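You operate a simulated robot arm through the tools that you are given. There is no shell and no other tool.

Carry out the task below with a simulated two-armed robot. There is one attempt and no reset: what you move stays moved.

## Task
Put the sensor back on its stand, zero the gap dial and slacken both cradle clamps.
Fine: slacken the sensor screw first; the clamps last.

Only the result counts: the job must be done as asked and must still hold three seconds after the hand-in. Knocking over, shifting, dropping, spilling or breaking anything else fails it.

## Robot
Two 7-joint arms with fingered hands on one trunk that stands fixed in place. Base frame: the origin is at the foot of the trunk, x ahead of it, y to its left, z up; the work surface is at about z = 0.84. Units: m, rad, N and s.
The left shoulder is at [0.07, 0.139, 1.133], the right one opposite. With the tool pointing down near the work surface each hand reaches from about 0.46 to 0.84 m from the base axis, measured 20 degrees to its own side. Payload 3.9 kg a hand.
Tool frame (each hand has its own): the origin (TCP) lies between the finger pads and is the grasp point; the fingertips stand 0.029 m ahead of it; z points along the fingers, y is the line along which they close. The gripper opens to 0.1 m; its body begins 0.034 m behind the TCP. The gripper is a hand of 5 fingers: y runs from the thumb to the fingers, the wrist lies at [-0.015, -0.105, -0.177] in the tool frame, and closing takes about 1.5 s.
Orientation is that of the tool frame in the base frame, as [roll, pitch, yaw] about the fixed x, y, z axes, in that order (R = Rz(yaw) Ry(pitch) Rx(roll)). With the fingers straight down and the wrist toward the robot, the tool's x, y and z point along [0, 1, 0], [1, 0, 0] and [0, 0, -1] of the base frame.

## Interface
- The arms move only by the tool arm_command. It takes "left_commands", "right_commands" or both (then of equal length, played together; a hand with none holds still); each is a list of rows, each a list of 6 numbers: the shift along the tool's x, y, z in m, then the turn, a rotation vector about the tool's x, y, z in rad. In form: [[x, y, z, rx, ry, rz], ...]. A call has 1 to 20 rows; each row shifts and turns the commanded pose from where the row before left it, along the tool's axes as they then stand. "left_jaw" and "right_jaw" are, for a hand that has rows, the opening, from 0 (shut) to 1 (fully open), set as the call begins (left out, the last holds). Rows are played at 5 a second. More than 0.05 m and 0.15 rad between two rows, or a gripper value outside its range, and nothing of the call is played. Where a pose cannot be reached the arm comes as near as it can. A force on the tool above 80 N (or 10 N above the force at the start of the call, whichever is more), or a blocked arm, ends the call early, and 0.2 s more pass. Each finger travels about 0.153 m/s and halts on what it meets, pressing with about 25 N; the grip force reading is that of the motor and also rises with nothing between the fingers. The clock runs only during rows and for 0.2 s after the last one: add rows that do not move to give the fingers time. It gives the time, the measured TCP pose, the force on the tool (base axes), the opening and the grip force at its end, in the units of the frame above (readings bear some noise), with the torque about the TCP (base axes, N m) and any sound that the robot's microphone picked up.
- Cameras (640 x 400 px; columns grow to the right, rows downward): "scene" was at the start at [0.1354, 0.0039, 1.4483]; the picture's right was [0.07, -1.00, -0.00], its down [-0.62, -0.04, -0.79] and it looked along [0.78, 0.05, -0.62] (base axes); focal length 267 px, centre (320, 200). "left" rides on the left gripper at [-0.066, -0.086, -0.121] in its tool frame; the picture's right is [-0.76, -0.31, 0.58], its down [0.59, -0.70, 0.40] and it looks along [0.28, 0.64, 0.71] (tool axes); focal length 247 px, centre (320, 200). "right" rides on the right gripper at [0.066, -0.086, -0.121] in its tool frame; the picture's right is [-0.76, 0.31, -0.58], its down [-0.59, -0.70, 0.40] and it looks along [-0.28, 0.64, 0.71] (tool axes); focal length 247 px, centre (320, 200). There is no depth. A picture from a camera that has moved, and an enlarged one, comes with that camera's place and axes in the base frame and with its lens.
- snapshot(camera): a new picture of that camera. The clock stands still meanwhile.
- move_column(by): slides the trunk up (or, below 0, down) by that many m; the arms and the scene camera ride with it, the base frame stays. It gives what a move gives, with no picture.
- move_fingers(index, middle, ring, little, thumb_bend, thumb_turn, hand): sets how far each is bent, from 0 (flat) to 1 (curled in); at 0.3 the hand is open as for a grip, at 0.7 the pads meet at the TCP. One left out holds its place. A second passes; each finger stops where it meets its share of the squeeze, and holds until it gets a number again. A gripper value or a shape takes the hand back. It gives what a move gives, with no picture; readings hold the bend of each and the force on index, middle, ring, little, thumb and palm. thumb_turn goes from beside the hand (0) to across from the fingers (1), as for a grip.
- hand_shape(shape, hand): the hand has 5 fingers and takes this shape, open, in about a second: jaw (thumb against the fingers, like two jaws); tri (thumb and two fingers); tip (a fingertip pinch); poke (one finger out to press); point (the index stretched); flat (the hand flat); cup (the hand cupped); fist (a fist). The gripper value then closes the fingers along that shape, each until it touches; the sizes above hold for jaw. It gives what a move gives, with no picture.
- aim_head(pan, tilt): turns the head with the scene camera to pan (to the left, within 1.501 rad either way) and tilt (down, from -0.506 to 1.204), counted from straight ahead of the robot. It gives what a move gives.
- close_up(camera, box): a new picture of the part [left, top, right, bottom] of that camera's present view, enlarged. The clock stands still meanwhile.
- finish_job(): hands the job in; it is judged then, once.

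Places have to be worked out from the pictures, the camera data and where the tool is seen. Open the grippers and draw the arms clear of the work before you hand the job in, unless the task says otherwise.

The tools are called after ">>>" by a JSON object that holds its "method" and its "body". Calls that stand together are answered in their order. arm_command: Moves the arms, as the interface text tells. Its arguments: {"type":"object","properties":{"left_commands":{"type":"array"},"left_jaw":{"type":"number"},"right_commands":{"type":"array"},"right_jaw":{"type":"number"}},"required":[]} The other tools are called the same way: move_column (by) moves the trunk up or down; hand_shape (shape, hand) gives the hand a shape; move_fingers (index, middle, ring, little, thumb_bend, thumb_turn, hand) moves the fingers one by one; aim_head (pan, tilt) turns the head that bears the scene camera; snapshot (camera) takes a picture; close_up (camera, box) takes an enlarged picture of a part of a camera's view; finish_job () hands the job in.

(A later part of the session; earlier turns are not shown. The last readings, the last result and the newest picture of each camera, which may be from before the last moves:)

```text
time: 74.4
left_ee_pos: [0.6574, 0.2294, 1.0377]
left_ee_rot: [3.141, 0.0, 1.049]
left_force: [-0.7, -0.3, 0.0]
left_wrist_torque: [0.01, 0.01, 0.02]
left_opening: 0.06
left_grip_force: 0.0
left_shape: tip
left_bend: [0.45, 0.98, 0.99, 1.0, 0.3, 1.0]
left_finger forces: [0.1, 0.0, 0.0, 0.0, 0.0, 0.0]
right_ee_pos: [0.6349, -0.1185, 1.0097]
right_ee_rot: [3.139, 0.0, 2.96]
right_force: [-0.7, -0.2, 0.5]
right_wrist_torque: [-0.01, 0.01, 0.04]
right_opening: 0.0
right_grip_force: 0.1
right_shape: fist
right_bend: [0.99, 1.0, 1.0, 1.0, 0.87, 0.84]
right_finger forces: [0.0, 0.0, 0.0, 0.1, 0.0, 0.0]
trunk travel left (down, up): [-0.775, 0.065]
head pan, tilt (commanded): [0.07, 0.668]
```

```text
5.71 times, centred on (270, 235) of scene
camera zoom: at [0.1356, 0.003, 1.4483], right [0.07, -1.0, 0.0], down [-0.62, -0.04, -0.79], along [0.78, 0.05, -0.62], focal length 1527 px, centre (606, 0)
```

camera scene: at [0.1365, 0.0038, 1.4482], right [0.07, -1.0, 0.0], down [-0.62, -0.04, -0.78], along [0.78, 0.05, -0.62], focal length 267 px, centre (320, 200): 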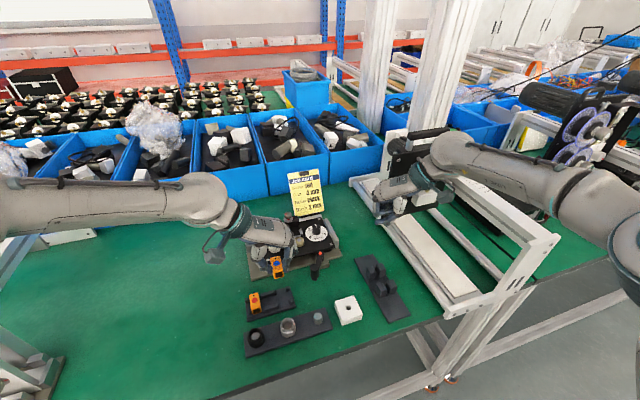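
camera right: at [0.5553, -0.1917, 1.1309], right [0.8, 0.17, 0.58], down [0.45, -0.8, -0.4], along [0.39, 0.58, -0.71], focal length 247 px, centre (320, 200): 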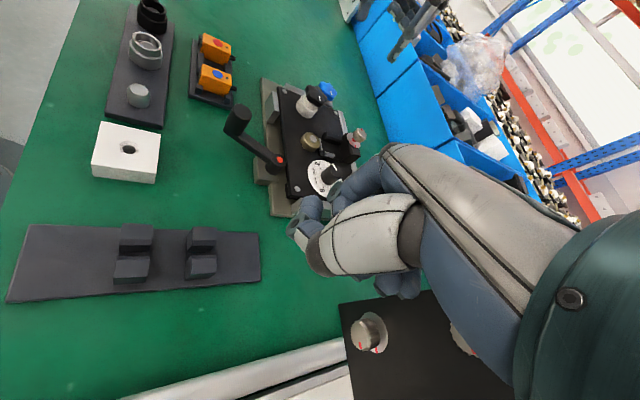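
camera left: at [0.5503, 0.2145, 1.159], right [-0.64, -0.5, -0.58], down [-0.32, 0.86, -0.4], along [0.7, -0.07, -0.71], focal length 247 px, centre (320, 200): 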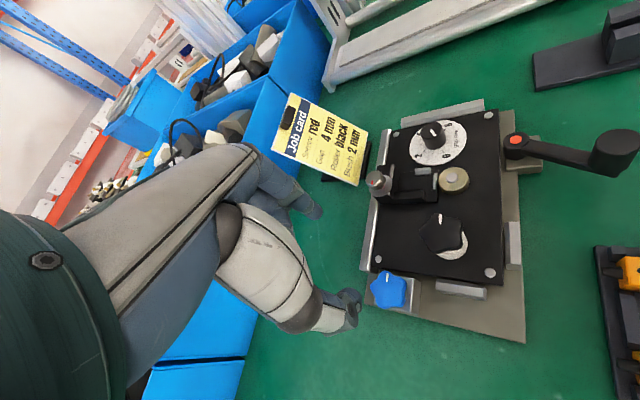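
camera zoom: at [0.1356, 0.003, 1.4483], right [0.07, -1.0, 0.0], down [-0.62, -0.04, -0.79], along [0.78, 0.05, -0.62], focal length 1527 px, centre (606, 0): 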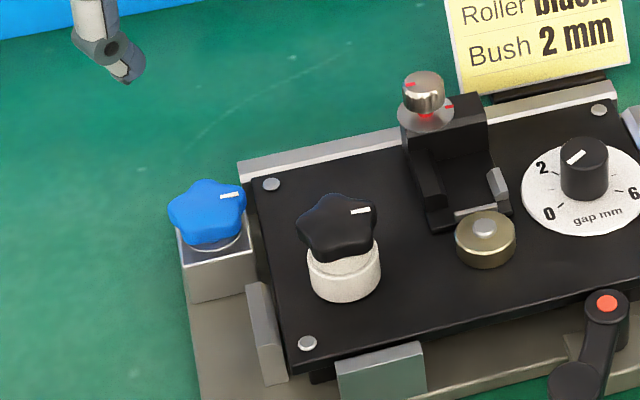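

I zoom on the blue knob and the lever from this vantage.

>>> {"method": "close_up", "body": {"camera": "left", "box": [350, 250, 430, 320]}}

>>> {"method": "close_up", "body": {"camera": "left", "box": [480, 100, 640, 210]}}

>>> {"method": "close_up", "body": {"camera": "right", "box": [215, 90, 305, 200]}}

>>> {"method": "close_up", "body": {"camera": "scene", "box": [290, 235, 350, 290]}}

>>> {"method": "close_up", "body": {"camera": "right", "box": [290, 70, 350, 130]}}

```text
5.71 times, centred on (390, 285) of left
camera zoom: at [0.5503, 0.2145, 1.159], right [-0.64, -0.5, -0.58], down [-0.32, 0.86, -0.4], along [0.7, -0.07, -0.71], focal length 1411 px, centre (-80, -286)
```

zoom: 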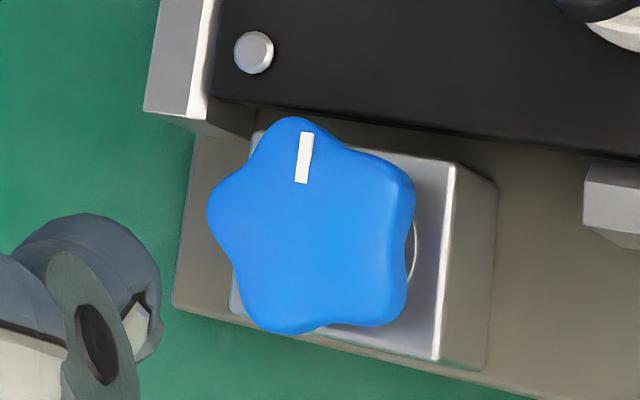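

```text
3.64 times, centred on (560, 155) of left
camera zoom: at [0.5503, 0.2145, 1.159], right [-0.64, -0.5, -0.58], down [-0.32, 0.86, -0.4], along [0.7, -0.07, -0.71], focal length 898 px, centre (-553, 364)
```

zoom: 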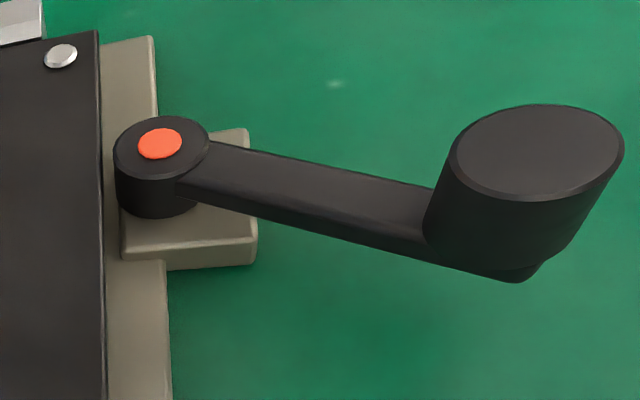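

```text
3.64 times, centred on (260, 145) of right
camera zoom: at [0.5553, -0.1917, 1.1309], right [0.8, 0.17, 0.58], down [0.45, -0.8, -0.4], along [0.39, 0.58, -0.71], focal length 898 px, centre (538, 400)
```

zoom: 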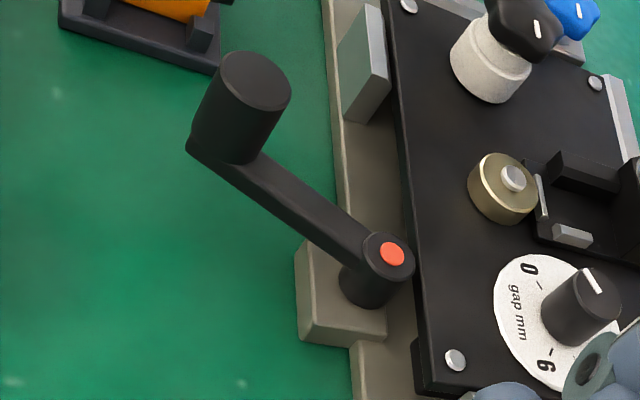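

```text
7.27 times, centred on (320, 262) of scene
camera zoom: at [0.1356, 0.003, 1.4483], right [0.07, -1.0, 0.0], down [-0.62, -0.04, -0.79], along [0.78, 0.05, -0.62], focal length 1944 px, centre (320, -254)
```

zoom: 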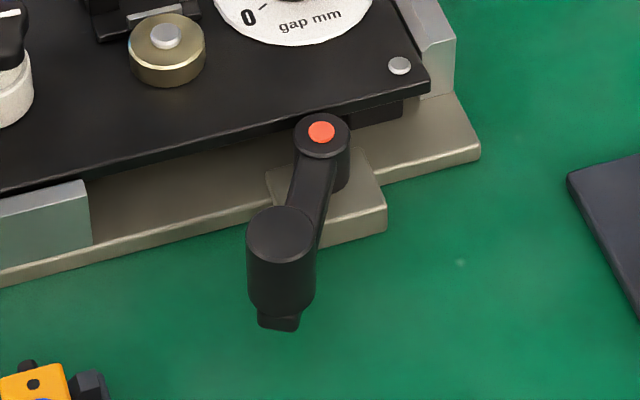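

```text
6.67 times, centred on (320, 100) of right
camera zoom: at [0.5553, -0.1917, 1.1309], right [0.8, 0.17, 0.58], down [0.45, -0.8, -0.4], along [0.39, 0.58, -0.71], focal length 1646 px, centre (320, 867)
```

zoom: 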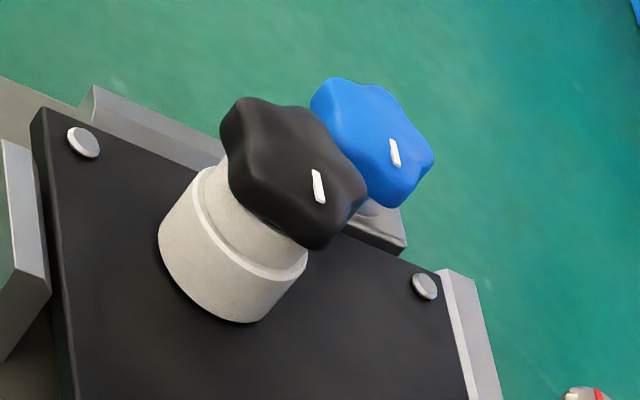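

The blue knob's top is at about (0.654, 0.2395, 0.895). The module plate and rail end are close on its right/back, so I pinch across left–right (yaw from ≈0.2) and keep the fingertips above plate height. I move over it first.

>>> {"method": "arm_command", "body": {"left_commands": [[0.0075, -0.0083, 0, 0, 0, 0], [0, 0, 0.01, 0, 0, 0.142], [0, 0, 0.01, 0, 0, 0.142], [0, 0, 0.01, 0, 0, 0.142], [0, 0, 0.01, 0, 0, 0.142], [0, 0, 0.01, 0, 0, 0.142], [0, 0, 0.01, 0, 0, 0.142], [0, 0, 0, 0, 0, 0]], "left_jaw": 0.65}}

>>> {"method": "close_up", "body": {"camera": "left", "box": [270, 180, 430, 310]}}

>>> {"method": "close_up", "body": {"camera": "scene", "box": [220, 180, 320, 270]}}

>>> {"method": "close_up", "body": {"camera": "right", "box": [280, 50, 400, 150]}}

```text
time: 76.2
left_ee_pos: [0.6553, 0.2385, 0.9789]
left_ee_rot: [-3.14, 0.0, 0.197]
left_force: [-0.6, 0.3, -0.6]
left_wrist_torque: [-0.01, 0.05, -0.03]
left_opening: 0.0649
left_grip_force: 0.0
left_shape: tip
left_bend: [0.43, 0.98, 0.99, 1.0, 0.3, 0.99]
left_finger forces: [0.1, 0.0, 0.1, 0.0, 0.1, 0.0]
right_ee_pos: [0.6338, -0.1203, 1.0099]
right_ee_rot: [3.14, 0.001, 2.963]
right_force: [0.3, -0.7, -0.5]
right_wrist_torque: [-0.03, -0.05, 0.0]
right_opening: 0.0
right_grip_force: 0.1
right_shape: fist
right_bend: [0.99, 1.0, 1.0, 1.0, 0.87, 0.84]
right_finger forces: [0.2, 0.0, 0.1, 0.0, 0.0, 0.1]
trunk travel left (down, up): [-0.775, 0.065]
head pan, tilt (commanded): [0.07, 0.668]
```

```text
3.08 times, centred on (350, 245) of left
camera zoom: at [0.5734, 0.3103, 1.1001], right [-0.8, 0.15, -0.58], down [0.44, 0.8, -0.4], along [0.4, -0.57, -0.71], focal length 760 px, centre (228, 62)
```

zoom: 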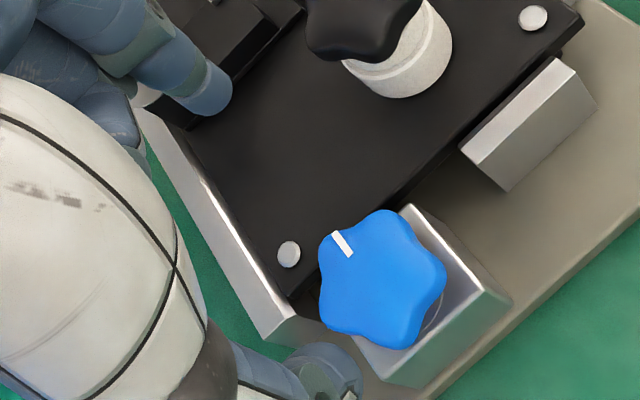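

```text
4.44 times, centred on (270, 225) of scene
camera zoom: at [0.1348, 0.0041, 1.4484], right [0.07, -1.0, 0.0], down [-0.62, -0.04, -0.79], along [0.78, 0.05, -0.62], focal length 1188 px, centre (542, 89)
```

zoom: 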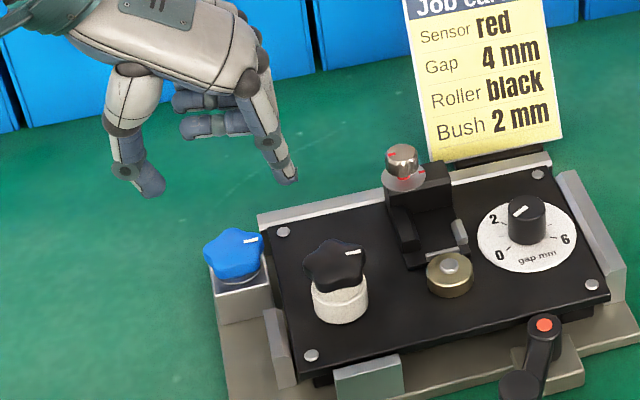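

```text
4.00 times, centred on (340, 100) of right
camera zoom: at [0.5547, -0.1908, 1.1314], right [0.8, 0.17, 0.58], down [0.45, -0.8, -0.4], along [0.39, 0.58, -0.71], focal length 988 px, centre (240, 600)
```

zoom: 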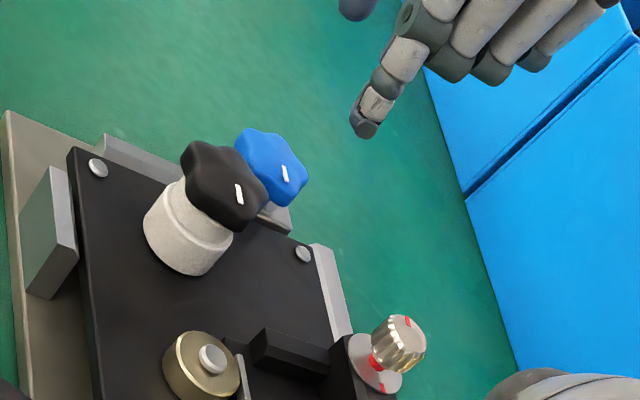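

Both views agree the knob centre is at (0.655, 0.2403), top z≈0.891, and plate screws at z≈0.88. I centre on it and go down to TCP z≈0.909.

>>> {"method": "arm_command", "body": {"left_commands": [[0.0003, -0.0018, 0.02, 0, 0, 0], [0, 0, 0.02, 0, 0, 0], [0, 0, 0.015, 0, 0, 0], [0, 0, 0.008, 0, 0, 0], [0, 0, 0.007, 0, 0, 0], [0, 0, 0, 0, 0, 0]], "left_jaw": 0.55}}

>>> {"method": "close_up", "body": {"camera": "left", "box": [240, 180, 400, 300]}}

>>> {"method": "close_up", "body": {"camera": "scene", "box": [230, 200, 310, 270]}}

>>> {"method": "close_up", "body": {"camera": "right", "box": [290, 50, 370, 130]}}

```text
time: 77.6
left_ee_pos: [0.6557, 0.2397, 0.9082]
left_ee_rot: [3.141, 0.001, 0.199]
left_force: [-0.1, 0.2, -0.1]
left_wrist_torque: [-0.05, 0.03, -0.02]
left_opening: 0.0552
left_grip_force: 0.0
left_shape: tip
left_bend: [0.45, 0.98, 0.99, 1.0, 0.3, 1.0]
left_finger forces: [0.0, 0.1, 0.0, 0.0, 0.0, 0.1]
right_ee_pos: [0.6335, -0.1189, 1.0107]
right_ee_rot: [3.14, 0.0, 2.961]
right_force: [-0.1, -0.1, 0.2]
right_wrist_torque: [-0.01, -0.02, 0.02]
right_opening: 0.0001
right_grip_force: 0.0
right_shape: fist
right_bend: [0.99, 1.0, 1.0, 1.0, 0.87, 0.84]
right_finger forces: [0.1, 0.1, 0.0, 0.1, 0.1, 0.0]
trunk travel left (down, up): [-0.775, 0.065]
head pan, tilt (commanded): [0.07, 0.668]
```

```text
3.33 times, centred on (320, 240) of left
camera zoom: at [0.5738, 0.3118, 1.0299], right [-0.8, 0.15, -0.58], down [0.44, 0.81, -0.4], along [0.4, -0.57, -0.71], focal length 823 px, centre (320, 67)
```

zoom: 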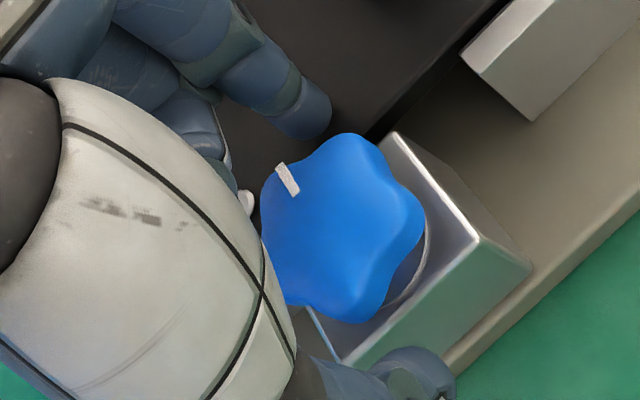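

```text
5.71 times, centred on (270, 235) of scene
camera zoom: at [0.1353, 0.004, 1.4483], right [0.07, -1.0, 0.0], down [-0.62, -0.04, -0.79], along [0.78, 0.05, -0.62], focal length 1527 px, centre (606, 0)
```

zoom: 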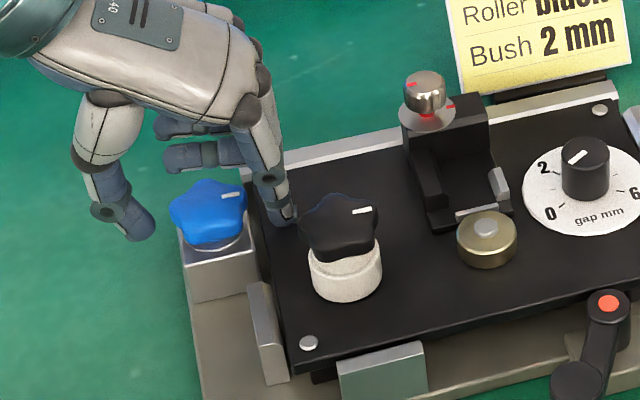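

```text
5.00 times, centred on (330, 90) of right
camera zoom: at [0.5551, -0.1909, 1.1311], right [0.8, 0.17, 0.58], down [0.45, -0.8, -0.4], along [0.39, 0.58, -0.71], focal length 1235 px, centre (270, 750)
```

zoom: 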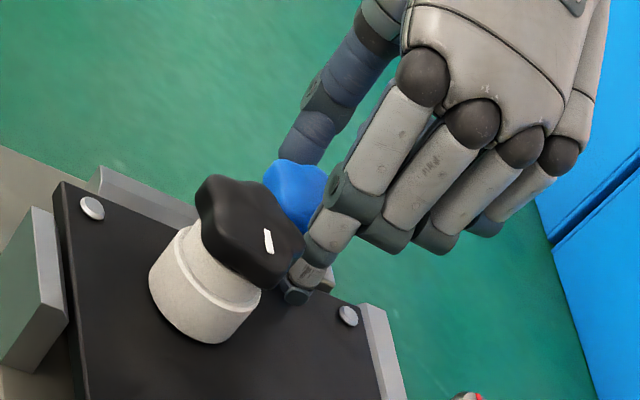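

Clear of everything. I close on the blue knob.

>>> {"method": "arm_command", "body": {"left_commands": [[0, 0, 0, 0, 0, 0], [0, 0, 0, 0, 0, 0], [0, 0, 0, 0, 0, 0], [0, 0, 0, 0, 0, 0], [0, 0, 0, 0, 0, 0]], "left_jaw": 0.0}}

>>> {"method": "close_up", "body": {"camera": "left", "box": [240, 180, 400, 300]}}

>>> {"method": "close_up", "body": {"camera": "scene", "box": [230, 200, 310, 270]}}

```text
time: 78.8
left_ee_pos: [0.6551, 0.2413, 0.9068]
left_ee_rot: [3.141, -0.001, 0.199]
left_force: [-1.1, -0.6, -2.2]
left_wrist_torque: [-0.01, 0.01, 0.02]
left_opening: 0.031
left_grip_force: 24.9
left_shape: tip
left_bend: [0.54, 1.0, 1.0, 1.0, 0.45, 1.0]
left_finger forces: [24.1, 0.0, 0.0, 0.0, 22.4, 0.1]
right_ee_pos: [0.6345, -0.1181, 1.0107]
right_ee_rot: [3.14, -0.001, 2.962]
right_force: [-0.5, -0.6, 0.2]
right_wrist_torque: [0.02, 0.0, 0.03]
right_opening: 0.0002
right_grip_force: 0.0
right_shape: fist
right_bend: [0.99, 1.0, 1.0, 1.0, 0.87, 0.84]
right_finger forces: [0.0, 0.0, 0.0, 0.0, 0.0, 0.0]
trunk travel left (down, up): [-0.775, 0.065]
head pan, tilt (commanded): [0.07, 0.668]
```

```text
3.33 times, centred on (320, 240) of left
camera zoom: at [0.574, 0.3118, 1.0299], right [-0.8, 0.15, -0.58], down [0.44, 0.81, -0.4], along [0.4, -0.57, -0.71], focal length 823 px, centre (320, 67)
```

zoom: 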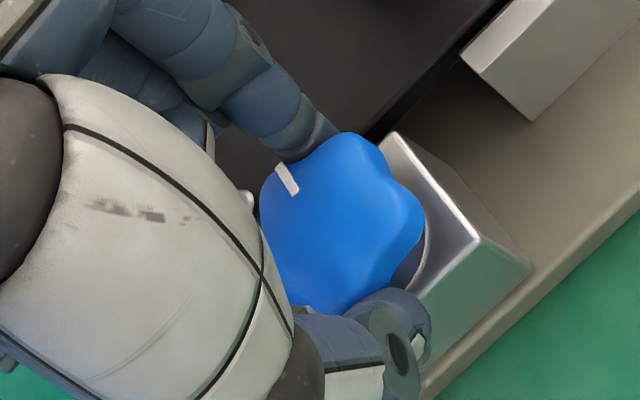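

```text
5.71 times, centred on (270, 235) of scene
camera zoom: at [0.1357, 0.0038, 1.4483], right [0.07, -1.0, 0.0], down [-0.62, -0.04, -0.79], along [0.78, 0.05, -0.62], focal length 1527 px, centre (606, 0)
```

zoom: 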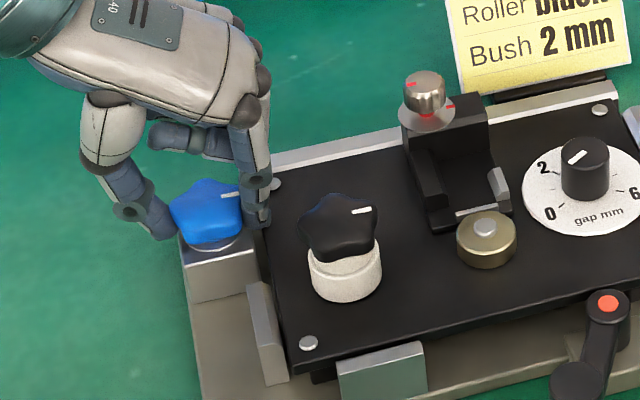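

Good grip (31 mm, in the star's valleys). First counter-clockwise stroke, about 0.8 rad.

>>> {"method": "arm_command", "body": {"left_commands": [[0, 0, 0, 0, 0, -0.09], [0, 0, 0, 0, 0, -0.09], [0, 0, 0, 0, 0, -0.09], [0, 0, 0, 0, 0, -0.09], [0, 0, 0, 0, 0, -0.09], [0, 0, 0, 0, 0, -0.09], [0, 0, 0, 0, 0, -0.09], [0, 0, 0, 0, 0, -0.09], [0, 0, 0, 0, 0, -0.09], [0, 0, 0, 0, 0, 0]]}}

>>> {"method": "close_up", "body": {"camera": "left", "box": [240, 180, 400, 300]}}

>>> {"method": "close_up", "body": {"camera": "scene", "box": [230, 200, 310, 270]}}

>>> {"method": "close_up", "body": {"camera": "right", "box": [290, 50, 370, 130]}}

```text
time: 81.0
left_ee_pos: [0.6542, 0.24, 0.9087]
left_ee_rot: [-3.141, -0.001, 1.011]
left_force: [2.8, -6.1, 0.4]
left_wrist_torque: [-0.08, -0.02, -0.01]
left_opening: 0.0309
left_grip_force: 25.1
left_shape: tip
left_bend: [0.54, 1.0, 1.0, 1.0, 0.44, 1.0]
left_finger forces: [27.3, 0.1, 0.0, 0.1, 21.9, 0.0]
right_ee_pos: [0.6351, -0.1195, 1.0111]
right_ee_rot: [3.139, 0.0, 2.962]
right_force: [-0.2, -0.1, 0.4]
right_wrist_torque: [-0.02, 0.02, 0.0]
right_opening: 0.0
right_grip_force: 0.1
right_shape: fist
right_bend: [0.99, 1.0, 1.0, 1.0, 0.87, 0.84]
right_finger forces: [0.0, 0.0, 0.0, 0.1, 0.0, 0.1]
trunk travel left (down, up): [-0.775, 0.065]
head pan, tilt (commanded): [0.07, 0.668]
```

```text
3.33 times, centred on (320, 240) of left
camera zoom: at [0.5473, 0.2305, 1.0304], right [-0.66, -0.48, -0.58], down [-0.28, 0.87, -0.4], along [0.69, -0.1, -0.71], focal length 823 px, centre (320, 67)
```

zoom: 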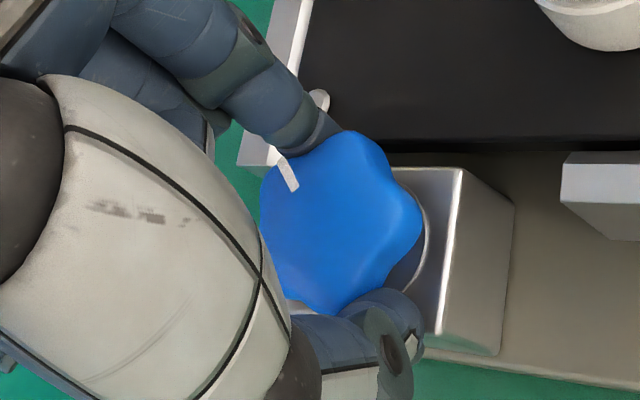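

```text
5.71 times, centred on (270, 235) of scene
camera zoom: at [0.1358, 0.0028, 1.4483], right [0.07, -1.0, 0.0], down [-0.62, -0.04, -0.79], along [0.78, 0.05, -0.62], focal length 1527 px, centre (606, 0)
```

zoom: 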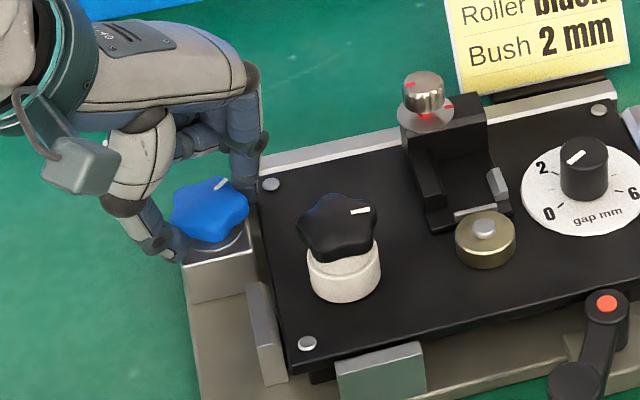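

```text
5.00 times, centred on (330, 90) of right
camera zoom: at [0.5554, -0.1919, 1.1308], right [0.8, 0.17, 0.58], down [0.45, -0.8, -0.4], along [0.39, 0.58, -0.71], focal length 1235 px, centre (270, 750)
```

zoom: 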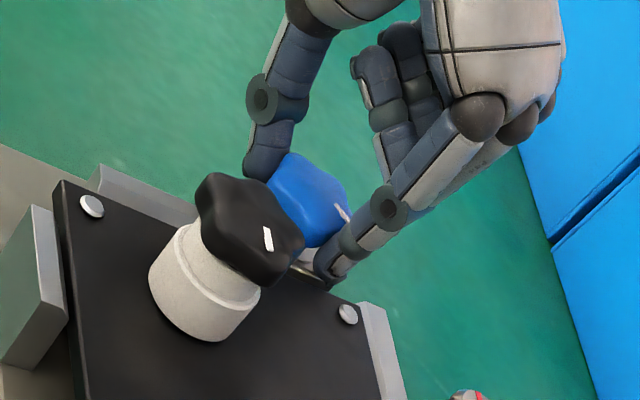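

The knob turned with the hand (≈46°) without slip. I regrip at a matching lobe position (yaw ≈0.38) and continue.

>>> {"method": "arm_command", "body": {"left_commands": [[0, 0, 0, 0, 0, 0], [0, 0, 0, 0, 0, 0], [0, 0, 0, 0, 0, 0.1256], [0, 0, 0, 0, 0, 0.1256], [0, 0, 0, 0, 0, 0.1256], [0, 0, 0, 0, 0, 0.1256], [0, 0, 0, 0, 0, 0.1256], [0, 0, 0, 0, 0, 0]], "left_jaw": 0.55}}

>>> {"method": "close_up", "body": {"camera": "left", "box": [240, 180, 400, 300]}}

>>> {"method": "close_up", "body": {"camera": "scene", "box": [230, 200, 310, 270]}}

```text
time: 82.8
left_ee_pos: [0.6549, 0.2413, 0.9097]
left_ee_rot: [-3.141, 0.001, 0.381]
left_force: [1.1, 0.0, 0.6]
left_wrist_torque: [-0.02, 0.0, -0.01]
left_opening: 0.0549
left_grip_force: 0.1
left_shape: tip
left_bend: [0.45, 0.98, 0.99, 1.0, 0.31, 1.0]
left_finger forces: [0.0, 0.0, 0.1, 0.0, 0.0, 0.0]
right_ee_pos: [0.6351, -0.118, 1.0106]
right_ee_rot: [3.14, 0.0, 2.964]
right_force: [-0.3, -0.2, 0.5]
right_wrist_torque: [0.0, -0.03, -0.01]
right_opening: 0.0
right_grip_force: 0.1
right_shape: fist
right_bend: [0.99, 1.0, 1.0, 1.0, 0.87, 0.84]
right_finger forces: [0.0, 0.0, 0.0, 0.1, 0.1, 0.1]
trunk travel left (down, up): [-0.775, 0.065]
head pan, tilt (commanded): [0.07, 0.668]
```

```text
3.33 times, centred on (320, 240) of left
camera zoom: at [0.5621, 0.2968, 1.0307], right [-0.82, 0.0, -0.58], down [0.29, 0.87, -0.4], along [0.5, -0.49, -0.71], focal length 823 px, centre (320, 67)
```

zoom: 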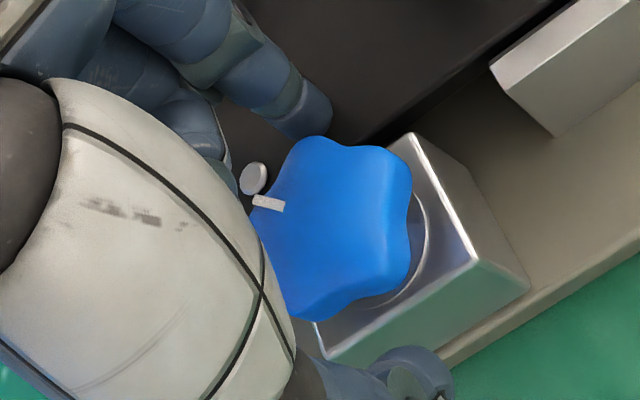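

```text
5.71 times, centred on (270, 235) of scene
camera zoom: at [0.1351, 0.004, 1.4483], right [0.07, -1.0, 0.0], down [-0.62, -0.04, -0.79], along [0.78, 0.05, -0.62], focal length 1527 px, centre (606, 0)
```

zoom: 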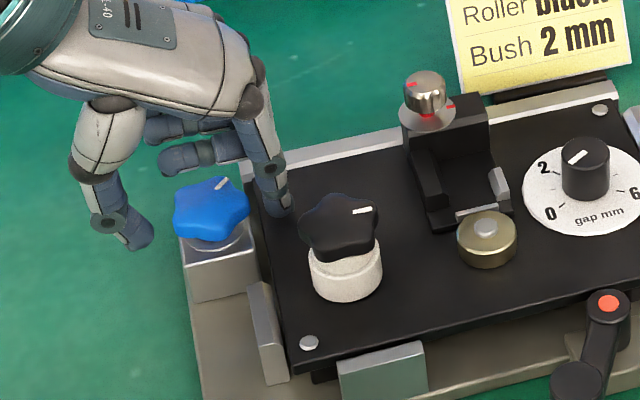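

I close and make the second stroke.

>>> {"method": "arm_command", "body": {"left_commands": [[0, 0, 0, 0, 0, 0], [0, 0, 0, 0, 0, 0], [0, 0, 0, 0, 0, 0], [0, 0, 0, 0, 0, 0], [0, 0, 0, 0, 0, 0]], "left_jaw": 0.0}}

>>> {"method": "arm_command", "body": {"left_commands": [[0, 0, 0, 0, 0, -0.09], [0, 0, 0, 0, 0, -0.09], [0, 0, 0, 0, 0, -0.09], [0, 0, 0, 0, 0, -0.09], [0, 0, 0, 0, 0, -0.09], [0, 0, 0, 0, 0, -0.09], [0, 0, 0, 0, 0, -0.09], [0, 0, 0, 0, 0, 0]]}}

>>> {"method": "close_up", "body": {"camera": "left", "box": [240, 180, 400, 300]}}

>>> {"method": "close_up", "body": {"camera": "scene", "box": [230, 200, 310, 270]}}

>>> {"method": "close_up", "body": {"camera": "right", "box": [290, 50, 370, 130]}}

```text
time: 84.0
left_ee_pos: [0.6554, 0.2408, 0.9086]
left_ee_rot: [3.141, 0.0, 0.382]
left_force: [0.4, -2.1, -1.8]
left_wrist_torque: [-0.02, -0.03, -0.02]
left_opening: 0.0316
left_grip_force: 24.7
left_shape: tip
left_bend: [0.53, 1.0, 1.0, 1.0, 0.45, 1.0]
left_finger forces: [23.9, 0.1, 0.1, 0.1, 22.2, 0.0]
right_ee_pos: [0.6358, -0.1193, 1.0101]
right_ee_rot: [3.137, -0.001, 2.962]
right_force: [0.8, 0.4, 0.3]
right_wrist_torque: [-0.02, -0.03, 0.0]
right_opening: 0.0
right_grip_force: 0.1
right_shape: fist
right_bend: [0.99, 1.0, 1.0, 1.0, 0.87, 0.84]
right_finger forces: [0.0, 0.1, 0.0, 0.0, 0.0, 0.0]
trunk travel left (down, up): [-0.775, 0.065]
head pan, tilt (commanded): [0.07, 0.668]
```

```text
time: 85.8
left_ee_pos: [0.6549, 0.2414, 0.9092]
left_ee_rot: [-3.14, 0.001, 1.015]
left_force: [2.5, -2.5, 1.4]
left_wrist_torque: [-0.07, -0.09, -0.04]
left_opening: 0.0316
left_grip_force: 25.2
left_shape: tip
left_bend: [0.53, 1.0, 1.0, 1.0, 0.44, 1.0]
left_finger forces: [25.5, 0.0, 0.1, 0.0, 21.9, 0.0]
right_ee_pos: [0.6347, -0.1189, 1.0106]
right_ee_rot: [3.141, 0.001, 2.961]
right_force: [-0.4, -0.3, 0.9]
right_wrist_torque: [0.0, 0.01, -0.01]
right_opening: 0.0
right_grip_force: 0.0
right_shape: fist
right_bend: [0.99, 1.0, 1.0, 1.0, 0.87, 0.84]
right_finger forces: [0.1, 0.0, 0.0, 0.0, 0.0, 0.0]
trunk travel left (down, up): [-0.775, 0.065]
head pan, tilt (commanded): [0.07, 0.668]
```

```text
3.33 times, centred on (320, 240) of left
camera zoom: at [0.5474, 0.2306, 1.0301], right [-0.66, -0.48, -0.58], down [-0.28, 0.87, -0.4], along [0.69, -0.1, -0.71], focal length 823 px, centre (320, 67)
```

zoom: 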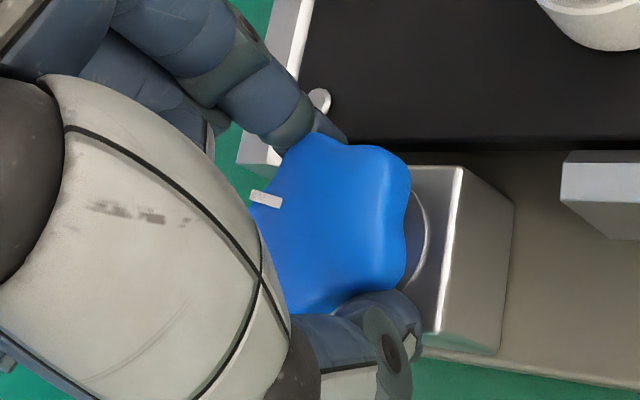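

```text
5.71 times, centred on (270, 235) of scene
camera zoom: at [0.1355, 0.0034, 1.4483], right [0.07, -1.0, 0.0], down [-0.62, -0.04, -0.79], along [0.78, 0.05, -0.62], focal length 1527 px, centre (606, 0)
```

zoom: 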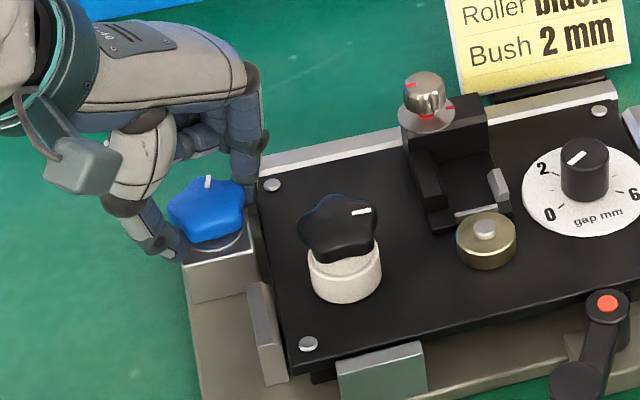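

```text
5.00 times, centred on (330, 90) of right
camera zoom: at [0.5552, -0.1914, 1.131], right [0.8, 0.17, 0.58], down [0.45, -0.8, -0.4], along [0.39, 0.58, -0.71], focal length 1235 px, centre (270, 750)
```

zoom: 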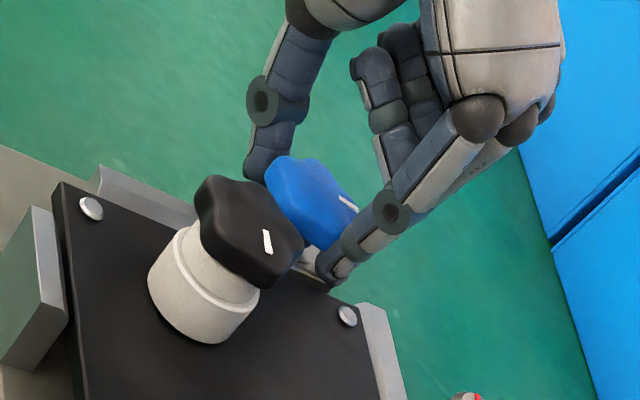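

About 82° so far, pointer now straight back-left. Two more strokes to be well slack.

>>> {"method": "arm_command", "body": {"left_commands": [[0, 0, 0, 0, 0, 0], [0, 0, 0, 0, 0, 0], [0, 0, 0, 0, 0, 0.1256], [0, 0, 0, 0, 0, 0.1256], [0, 0, 0, 0, 0, 0.1256], [0, 0, 0, 0, 0, 0.1256], [0, 0, 0, 0, 0, 0.1256], [0, 0, 0, 0, 0, 0]], "left_jaw": 0.55}}

>>> {"method": "arm_command", "body": {"left_commands": [[0, 0, 0, 0, 0, 0], [0, 0, 0, 0, 0, 0], [0, 0, 0, 0, 0, 0], [0, 0, 0, 0, 0, 0], [0, 0, 0, 0, 0, 0]], "left_jaw": 0.0}}

>>> {"method": "arm_command", "body": {"left_commands": [[0, 0, 0, 0, 0, -0.09], [0, 0, 0, 0, 0, -0.09], [0, 0, 0, 0, 0, -0.09], [0, 0, 0, 0, 0, -0.09], [0, 0, 0, 0, 0, -0.09], [0, 0, 0, 0, 0, -0.09], [0, 0, 0, 0, 0, -0.09], [0, 0, 0, 0, 0, 0]]}}

>>> {"method": "close_up", "body": {"camera": "left", "box": [240, 180, 400, 300]}}

>>> {"method": "close_up", "body": {"camera": "scene", "box": [230, 200, 310, 270]}}

```text
time: 87.6
left_ee_pos: [0.6538, 0.2407, 0.9089]
left_ee_rot: [3.141, 0.0, 0.382]
left_force: [0.4, 0.3, 0.1]
left_wrist_torque: [-0.02, 0.01, -0.01]
left_opening: 0.055
left_grip_force: 0.1
left_shape: tip
left_bend: [0.45, 0.98, 0.99, 1.0, 0.3, 1.0]
left_finger forces: [0.1, 0.0, 0.0, 0.0, 0.0, 0.2]
right_ee_pos: [0.6339, -0.1186, 1.0093]
right_ee_rot: [3.139, 0.0, 2.961]
right_force: [-0.3, 0.6, -0.5]
right_wrist_torque: [-0.01, 0.0, 0.02]
right_opening: 0.0001
right_grip_force: 0.1
right_shape: fist
right_bend: [0.99, 1.0, 1.0, 1.0, 0.87, 0.84]
right_finger forces: [0.0, 0.1, 0.0, 0.1, 0.0, 0.1]
trunk travel left (down, up): [-0.775, 0.065]
head pan, tilt (commanded): [0.07, 0.668]
```

```text
time: 88.8
left_ee_pos: [0.6548, 0.2413, 0.9071]
left_ee_rot: [-3.141, 0.001, 0.383]
left_force: [-0.7, -2.8, -4.7]
left_wrist_torque: [-0.11, -0.04, -0.01]
left_opening: 0.0306
left_grip_force: 24.3
left_shape: tip
left_bend: [0.53, 1.0, 1.0, 1.0, 0.46, 1.0]
left_finger forces: [24.6, 0.0, 0.0, 0.0, 21.5, 0.0]
right_ee_pos: [0.6343, -0.119, 1.0097]
right_ee_rot: [3.141, 0.0, 2.96]
right_force: [-0.1, 0.4, 0.3]
right_wrist_torque: [0.0, 0.01, 0.01]
right_opening: 0.0
right_grip_force: 0.0
right_shape: fist
right_bend: [0.99, 1.0, 1.0, 1.0, 0.87, 0.84]
right_finger forces: [0.0, 0.0, 0.0, 0.0, 0.0, 0.0]
trunk travel left (down, up): [-0.775, 0.065]
head pan, tilt (commanded): [0.07, 0.668]
```

```text
time: 90.6
left_ee_pos: [0.6544, 0.2409, 0.9081]
left_ee_rot: [-3.141, -0.001, 1.014]
left_force: [-0.4, -5.0, -4.8]
left_wrist_torque: [-0.05, 0.05, -0.1]
left_opening: 0.0305
left_grip_force: 25.1
left_shape: tip
left_bend: [0.53, 1.0, 1.0, 1.0, 0.47, 1.0]
left_finger forces: [26.0, 0.0, 0.0, 0.0, 25.4, 0.1]
right_ee_pos: [0.6347, -0.1199, 1.01]
right_ee_rot: [3.141, 0.0, 2.962]
right_force: [-0.2, 0.1, 0.0]
right_wrist_torque: [0.0, -0.01, -0.03]
right_opening: 0.0
right_grip_force: 0.0
right_shape: fist
right_bend: [0.99, 1.0, 1.0, 1.0, 0.87, 0.84]
right_finger forces: [0.0, 0.0, 0.1, 0.1, 0.0, 0.0]
trunk travel left (down, up): [-0.775, 0.065]
head pan, tilt (commanded): [0.07, 0.668]
```

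```text
3.33 times, centred on (320, 240) of left
camera zoom: at [0.5474, 0.2305, 1.0299], right [-0.66, -0.48, -0.58], down [-0.29, 0.87, -0.4], along [0.69, -0.1, -0.71], focal length 823 px, centre (320, 67)
```

zoom: 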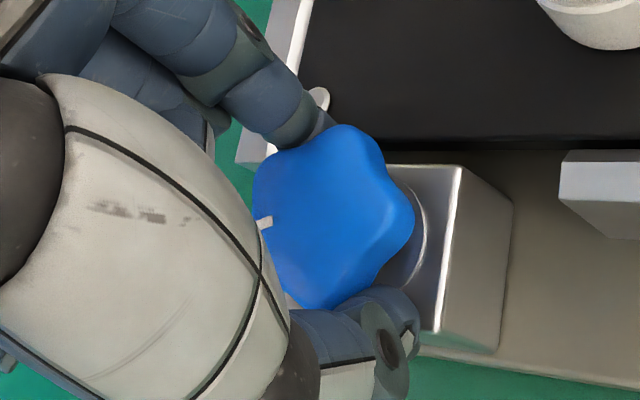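

```text
5.71 times, centred on (270, 235) of scene
camera zoom: at [0.136, 0.0033, 1.4483], right [0.07, -1.0, 0.0], down [-0.62, -0.04, -0.78], along [0.78, 0.05, -0.62], focal length 1527 px, centre (606, 0)
```

zoom: 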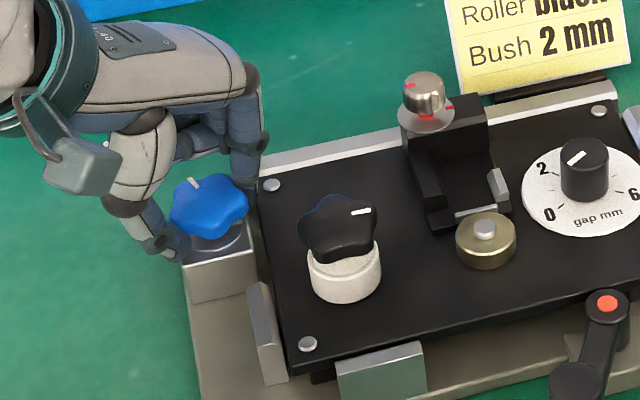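

About 118° now, and the knob has lifted a little. One more stroke.

>>> {"method": "arm_command", "body": {"left_commands": [[0, 0, 0, 0, 0, 0], [0, 0, 0, 0, 0, 0], [0, 0, -0.001, 0, 0, 0.1256], [0, 0, 0, 0, 0, 0.1256], [0, 0, 0, 0, 0, 0.1256], [0, 0, 0, 0, 0, 0.1256], [0, 0, 0, 0, 0, 0.1256], [0, 0, 0, 0, 0, 0]], "left_jaw": 0.55}}

>>> {"method": "arm_command", "body": {"left_commands": [[0, 0, 0, 0, 0, 0], [0, 0, 0, 0, 0, 0], [0, 0, 0, 0, 0, 0], [0, 0, 0, 0, 0, 0], [0, 0, 0, 0, 0, 0]], "left_jaw": 0.0}}

>>> {"method": "arm_command", "body": {"left_commands": [[0, 0, 0, 0, 0, -0.09], [0, 0, 0, 0, 0, -0.09], [0, 0, 0, 0, 0, -0.09], [0, 0, 0, 0, 0, -0.09], [0, 0, 0, 0, 0, -0.09], [0, 0, 0, 0, 0, -0.09], [0, 0, 0, 0, 0, -0.09], [0, 0, 0, 0, 0, 0]]}}

>>> {"method": "close_up", "body": {"camera": "scene", "box": [230, 200, 310, 270]}}

>>> {"method": "close_up", "body": {"camera": "right", "box": [290, 50, 370, 130]}}

```text
time: 92.4
left_ee_pos: [0.6548, 0.2411, 0.9095]
left_ee_rot: [3.141, 0.001, 0.384]
left_force: [0.0, 0.5, -0.7]
left_wrist_torque: [-0.02, 0.01, 0.0]
left_opening: 0.0548
left_grip_force: 0.1
left_shape: tip
left_bend: [0.45, 0.98, 0.99, 1.0, 0.3, 1.0]
left_finger forces: [0.0, 0.0, 0.1, 0.0, 0.0, 0.0]
right_ee_pos: [0.6354, -0.1189, 1.0108]
right_ee_rot: [3.141, 0.0, 2.962]
right_force: [0.1, -0.6, -0.4]
right_wrist_torque: [-0.03, -0.03, 0.02]
right_opening: 0.0001
right_grip_force: 0.1
right_shape: fist
right_bend: [0.99, 1.0, 1.0, 1.0, 0.87, 0.84]
right_finger forces: [0.1, 0.0, 0.0, 0.0, 0.0, 0.0]
trunk travel left (down, up): [-0.775, 0.065]
head pan, tilt (commanded): [0.07, 0.668]
```

```text
time: 93.6
left_ee_pos: [0.6548, 0.2401, 0.9082]
left_ee_rot: [-3.141, 0.002, 0.385]
left_force: [-0.7, -3.0, -4.8]
left_wrist_torque: [-0.15, -0.02, 0.03]
left_opening: 0.0312
left_grip_force: 25.0
left_shape: tip
left_bend: [0.53, 1.0, 1.0, 1.0, 0.45, 1.0]
left_finger forces: [24.2, 0.1, 0.0, 0.0, 21.7, 0.1]
right_ee_pos: [0.6359, -0.1188, 1.0103]
right_ee_rot: [3.141, -0.002, 2.964]
right_force: [-0.9, -0.1, 0.8]
right_wrist_torque: [0.02, 0.01, 0.0]
right_opening: 0.0
right_grip_force: 0.0
right_shape: fist
right_bend: [0.99, 1.0, 1.0, 1.0, 0.87, 0.84]
right_finger forces: [0.0, 0.0, 0.0, 0.0, 0.1, 0.0]
trunk travel left (down, up): [-0.775, 0.065]
head pan, tilt (commanded): [0.07, 0.668]
```

```text
time: 95.4
left_ee_pos: [0.6553, 0.24, 0.9083]
left_ee_rot: [-3.142, 0.0, 1.017]
left_force: [1.3, -4.9, -3.0]
left_wrist_torque: [-0.12, -0.15, -0.02]
left_opening: 0.0312
left_grip_force: 25.2
left_shape: tip
left_bend: [0.53, 1.0, 1.0, 1.0, 0.45, 1.0]
left_finger forces: [24.8, 0.0, 0.1, 0.0, 20.9, 0.1]
right_ee_pos: [0.6354, -0.1191, 1.01]
right_ee_rot: [3.138, -0.001, 2.962]
right_force: [0.0, 0.3, -0.5]
right_wrist_torque: [-0.02, 0.07, 0.01]
right_opening: 0.0001
right_grip_force: 0.1
right_shape: fist
right_bend: [0.99, 1.0, 1.0, 1.0, 0.87, 0.84]
right_finger forces: [0.1, 0.1, 0.0, 0.0, 0.1, 0.0]
trunk travel left (down, up): [-0.775, 0.065]
head pan, tilt (commanded): [0.07, 0.668]
```

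```text
5.71 times, centred on (270, 235) of scene
camera zoom: at [0.1362, 0.0034, 1.4482], right [0.07, -1.0, 0.0], down [-0.62, -0.04, -0.78], along [0.78, 0.05, -0.62], focal length 1527 px, centre (606, 0)
```

zoom: 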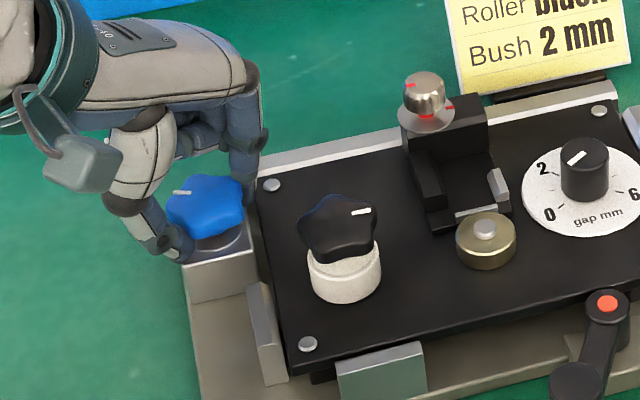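

```text
5.00 times, centred on (330, 90) of right
camera zoom: at [0.5557, -0.1914, 1.1307], right [0.8, 0.17, 0.58], down [0.45, -0.8, -0.4], along [0.39, 0.58, -0.71], focal length 1235 px, centre (270, 750)
```

zoom: 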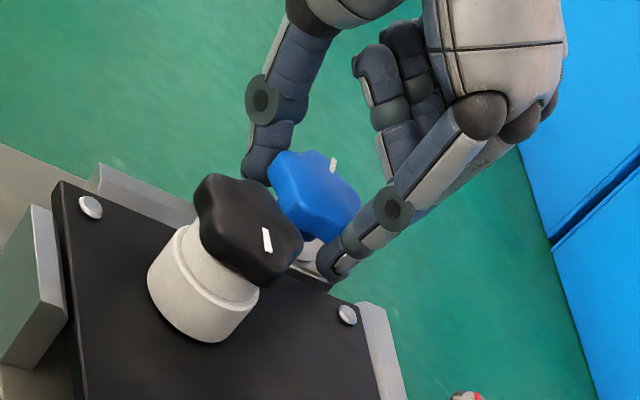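

The mark has swung through roughly 155°. One further stroke for margin.

>>> {"method": "arm_command", "body": {"left_commands": [[0, 0, 0, 0, 0, 0], [0, 0, 0, 0, 0, 0], [0, 0, -0.001, 0, 0, 0.1256], [0, 0, 0, 0, 0, 0.1256], [0, 0, 0, 0, 0, 0.1256], [0, 0, 0, 0, 0, 0.1256], [0, 0, 0, 0, 0, 0.1256], [0, 0, 0, 0, 0, 0]], "left_jaw": 0.55}}

>>> {"method": "arm_command", "body": {"left_commands": [[0, 0, 0, 0, 0, 0], [0, 0, 0, 0, 0, 0], [0, 0, 0, 0, 0, 0], [0, 0, 0, 0, 0, 0], [0, 0, 0, 0, 0, 0]], "left_jaw": 0.0}}

>>> {"method": "arm_command", "body": {"left_commands": [[0, 0, 0, 0, 0, -0.09], [0, 0, 0, 0, 0, -0.09], [0, 0, 0, 0, 0, -0.09], [0, 0, 0, 0, 0, -0.09], [0, 0, 0, 0, 0, -0.09], [0, 0, 0, 0, 0, -0.09], [0, 0, 0, 0, 0, -0.09], [0, 0, 0, 0, 0, 0]]}}

>>> {"method": "close_up", "body": {"camera": "scene", "box": [230, 200, 310, 270]}}

>>> {"method": "close_up", "body": {"camera": "right", "box": [290, 50, 370, 130]}}

```text
time: 97.2
left_ee_pos: [0.6547, 0.2413, 0.9111]
left_ee_rot: [-3.141, -0.002, 0.385]
left_force: [0.2, -0.1, 0.8]
left_wrist_torque: [-0.03, 0.0, 0.03]
left_opening: 0.0547
left_grip_force: 0.1
left_shape: tip
left_bend: [0.45, 0.98, 0.99, 1.0, 0.3, 1.0]
left_finger forces: [0.0, 0.0, 0.1, 0.0, 0.0, 0.0]
right_ee_pos: [0.6344, -0.1181, 1.0115]
right_ee_rot: [3.14, -0.001, 2.961]
right_force: [0.0, 0.5, -0.1]
right_wrist_torque: [0.03, 0.0, 0.03]
right_opening: 0.0001
right_grip_force: 0.1
right_shape: fist
right_bend: [0.99, 1.0, 1.0, 1.0, 0.87, 0.84]
right_finger forces: [0.1, 0.0, 0.0, 0.0, 0.0, 0.1]
trunk travel left (down, up): [-0.775, 0.065]
head pan, tilt (commanded): [0.07, 0.668]
```

```text
time: 98.4
left_ee_pos: [0.6552, 0.241, 0.9097]
left_ee_rot: [3.141, 0.001, 0.388]
left_force: [-1.3, -3.6, -5.0]
left_wrist_torque: [-0.14, 0.01, 0.0]
left_opening: 0.0313
left_grip_force: 24.8
left_shape: tip
left_bend: [0.53, 1.0, 1.0, 1.0, 0.45, 1.0]
left_finger forces: [24.6, 0.0, 0.0, 0.0, 21.5, 0.1]
right_ee_pos: [0.6349, -0.1187, 1.0102]
right_ee_rot: [3.139, 0.0, 2.962]
right_force: [1.1, 0.4, 0.9]
right_wrist_torque: [0.0, 0.02, -0.01]
right_opening: 0.0001
right_grip_force: 0.0
right_shape: fist
right_bend: [0.99, 1.0, 1.0, 1.0, 0.87, 0.84]
right_finger forces: [0.0, 0.0, 0.0, 0.0, 0.0, 0.0]
trunk travel left (down, up): [-0.775, 0.065]
head pan, tilt (commanded): [0.07, 0.668]
```

```text
time: 100.2
left_ee_pos: [0.6548, 0.2397, 0.9106]
left_ee_rot: [-3.141, -0.002, 1.02]
left_force: [-4.1, -10.2, -4.5]
left_wrist_torque: [-0.26, -0.02, -0.23]
left_opening: 0.0311
left_grip_force: 25.1
left_shape: tip
left_bend: [0.53, 1.0, 1.0, 1.0, 0.45, 1.0]
left_finger forces: [26.7, 0.1, 0.0, 0.0, 23.2, 0.0]
right_ee_pos: [0.6341, -0.1212, 1.0111]
right_ee_rot: [3.138, 0.0, 2.96]
right_force: [0.1, 0.1, -0.1]
right_wrist_torque: [-0.01, 0.02, 0.01]
right_opening: 0.0
right_grip_force: 0.0
right_shape: fist
right_bend: [0.99, 1.0, 1.0, 1.0, 0.87, 0.84]
right_finger forces: [0.0, 0.0, 0.0, 0.0, 0.0, 0.0]
trunk travel left (down, up): [-0.775, 0.065]
head pan, tilt (commanded): [0.07, 0.668]
```

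```text
5.71 times, centred on (270, 235) of scene
camera zoom: at [0.1353, 0.0024, 1.4483], right [0.07, -1.0, 0.0], down [-0.62, -0.04, -0.79], along [0.78, 0.05, -0.62], focal length 1527 px, centre (606, 0)
```

zoom: 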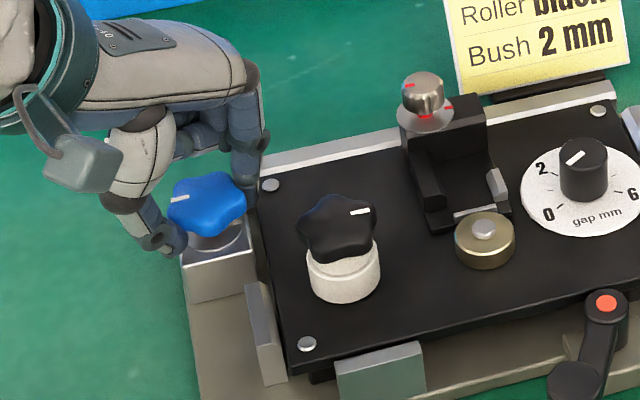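

```text
5.00 times, centred on (330, 90) of right
camera zoom: at [0.555, -0.1922, 1.1309], right [0.8, 0.17, 0.58], down [0.45, -0.8, -0.4], along [0.39, 0.58, -0.71], focal length 1235 px, centre (270, 750)
```

zoom: 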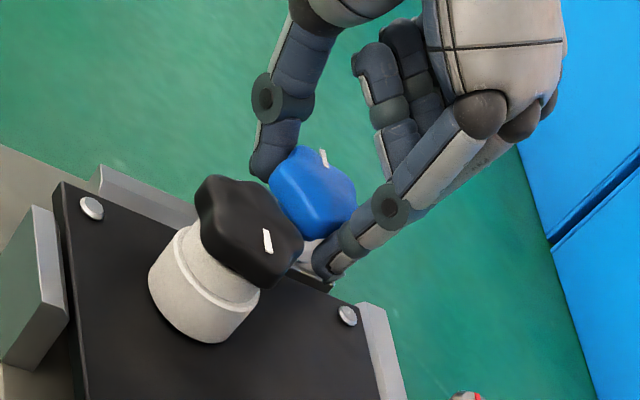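

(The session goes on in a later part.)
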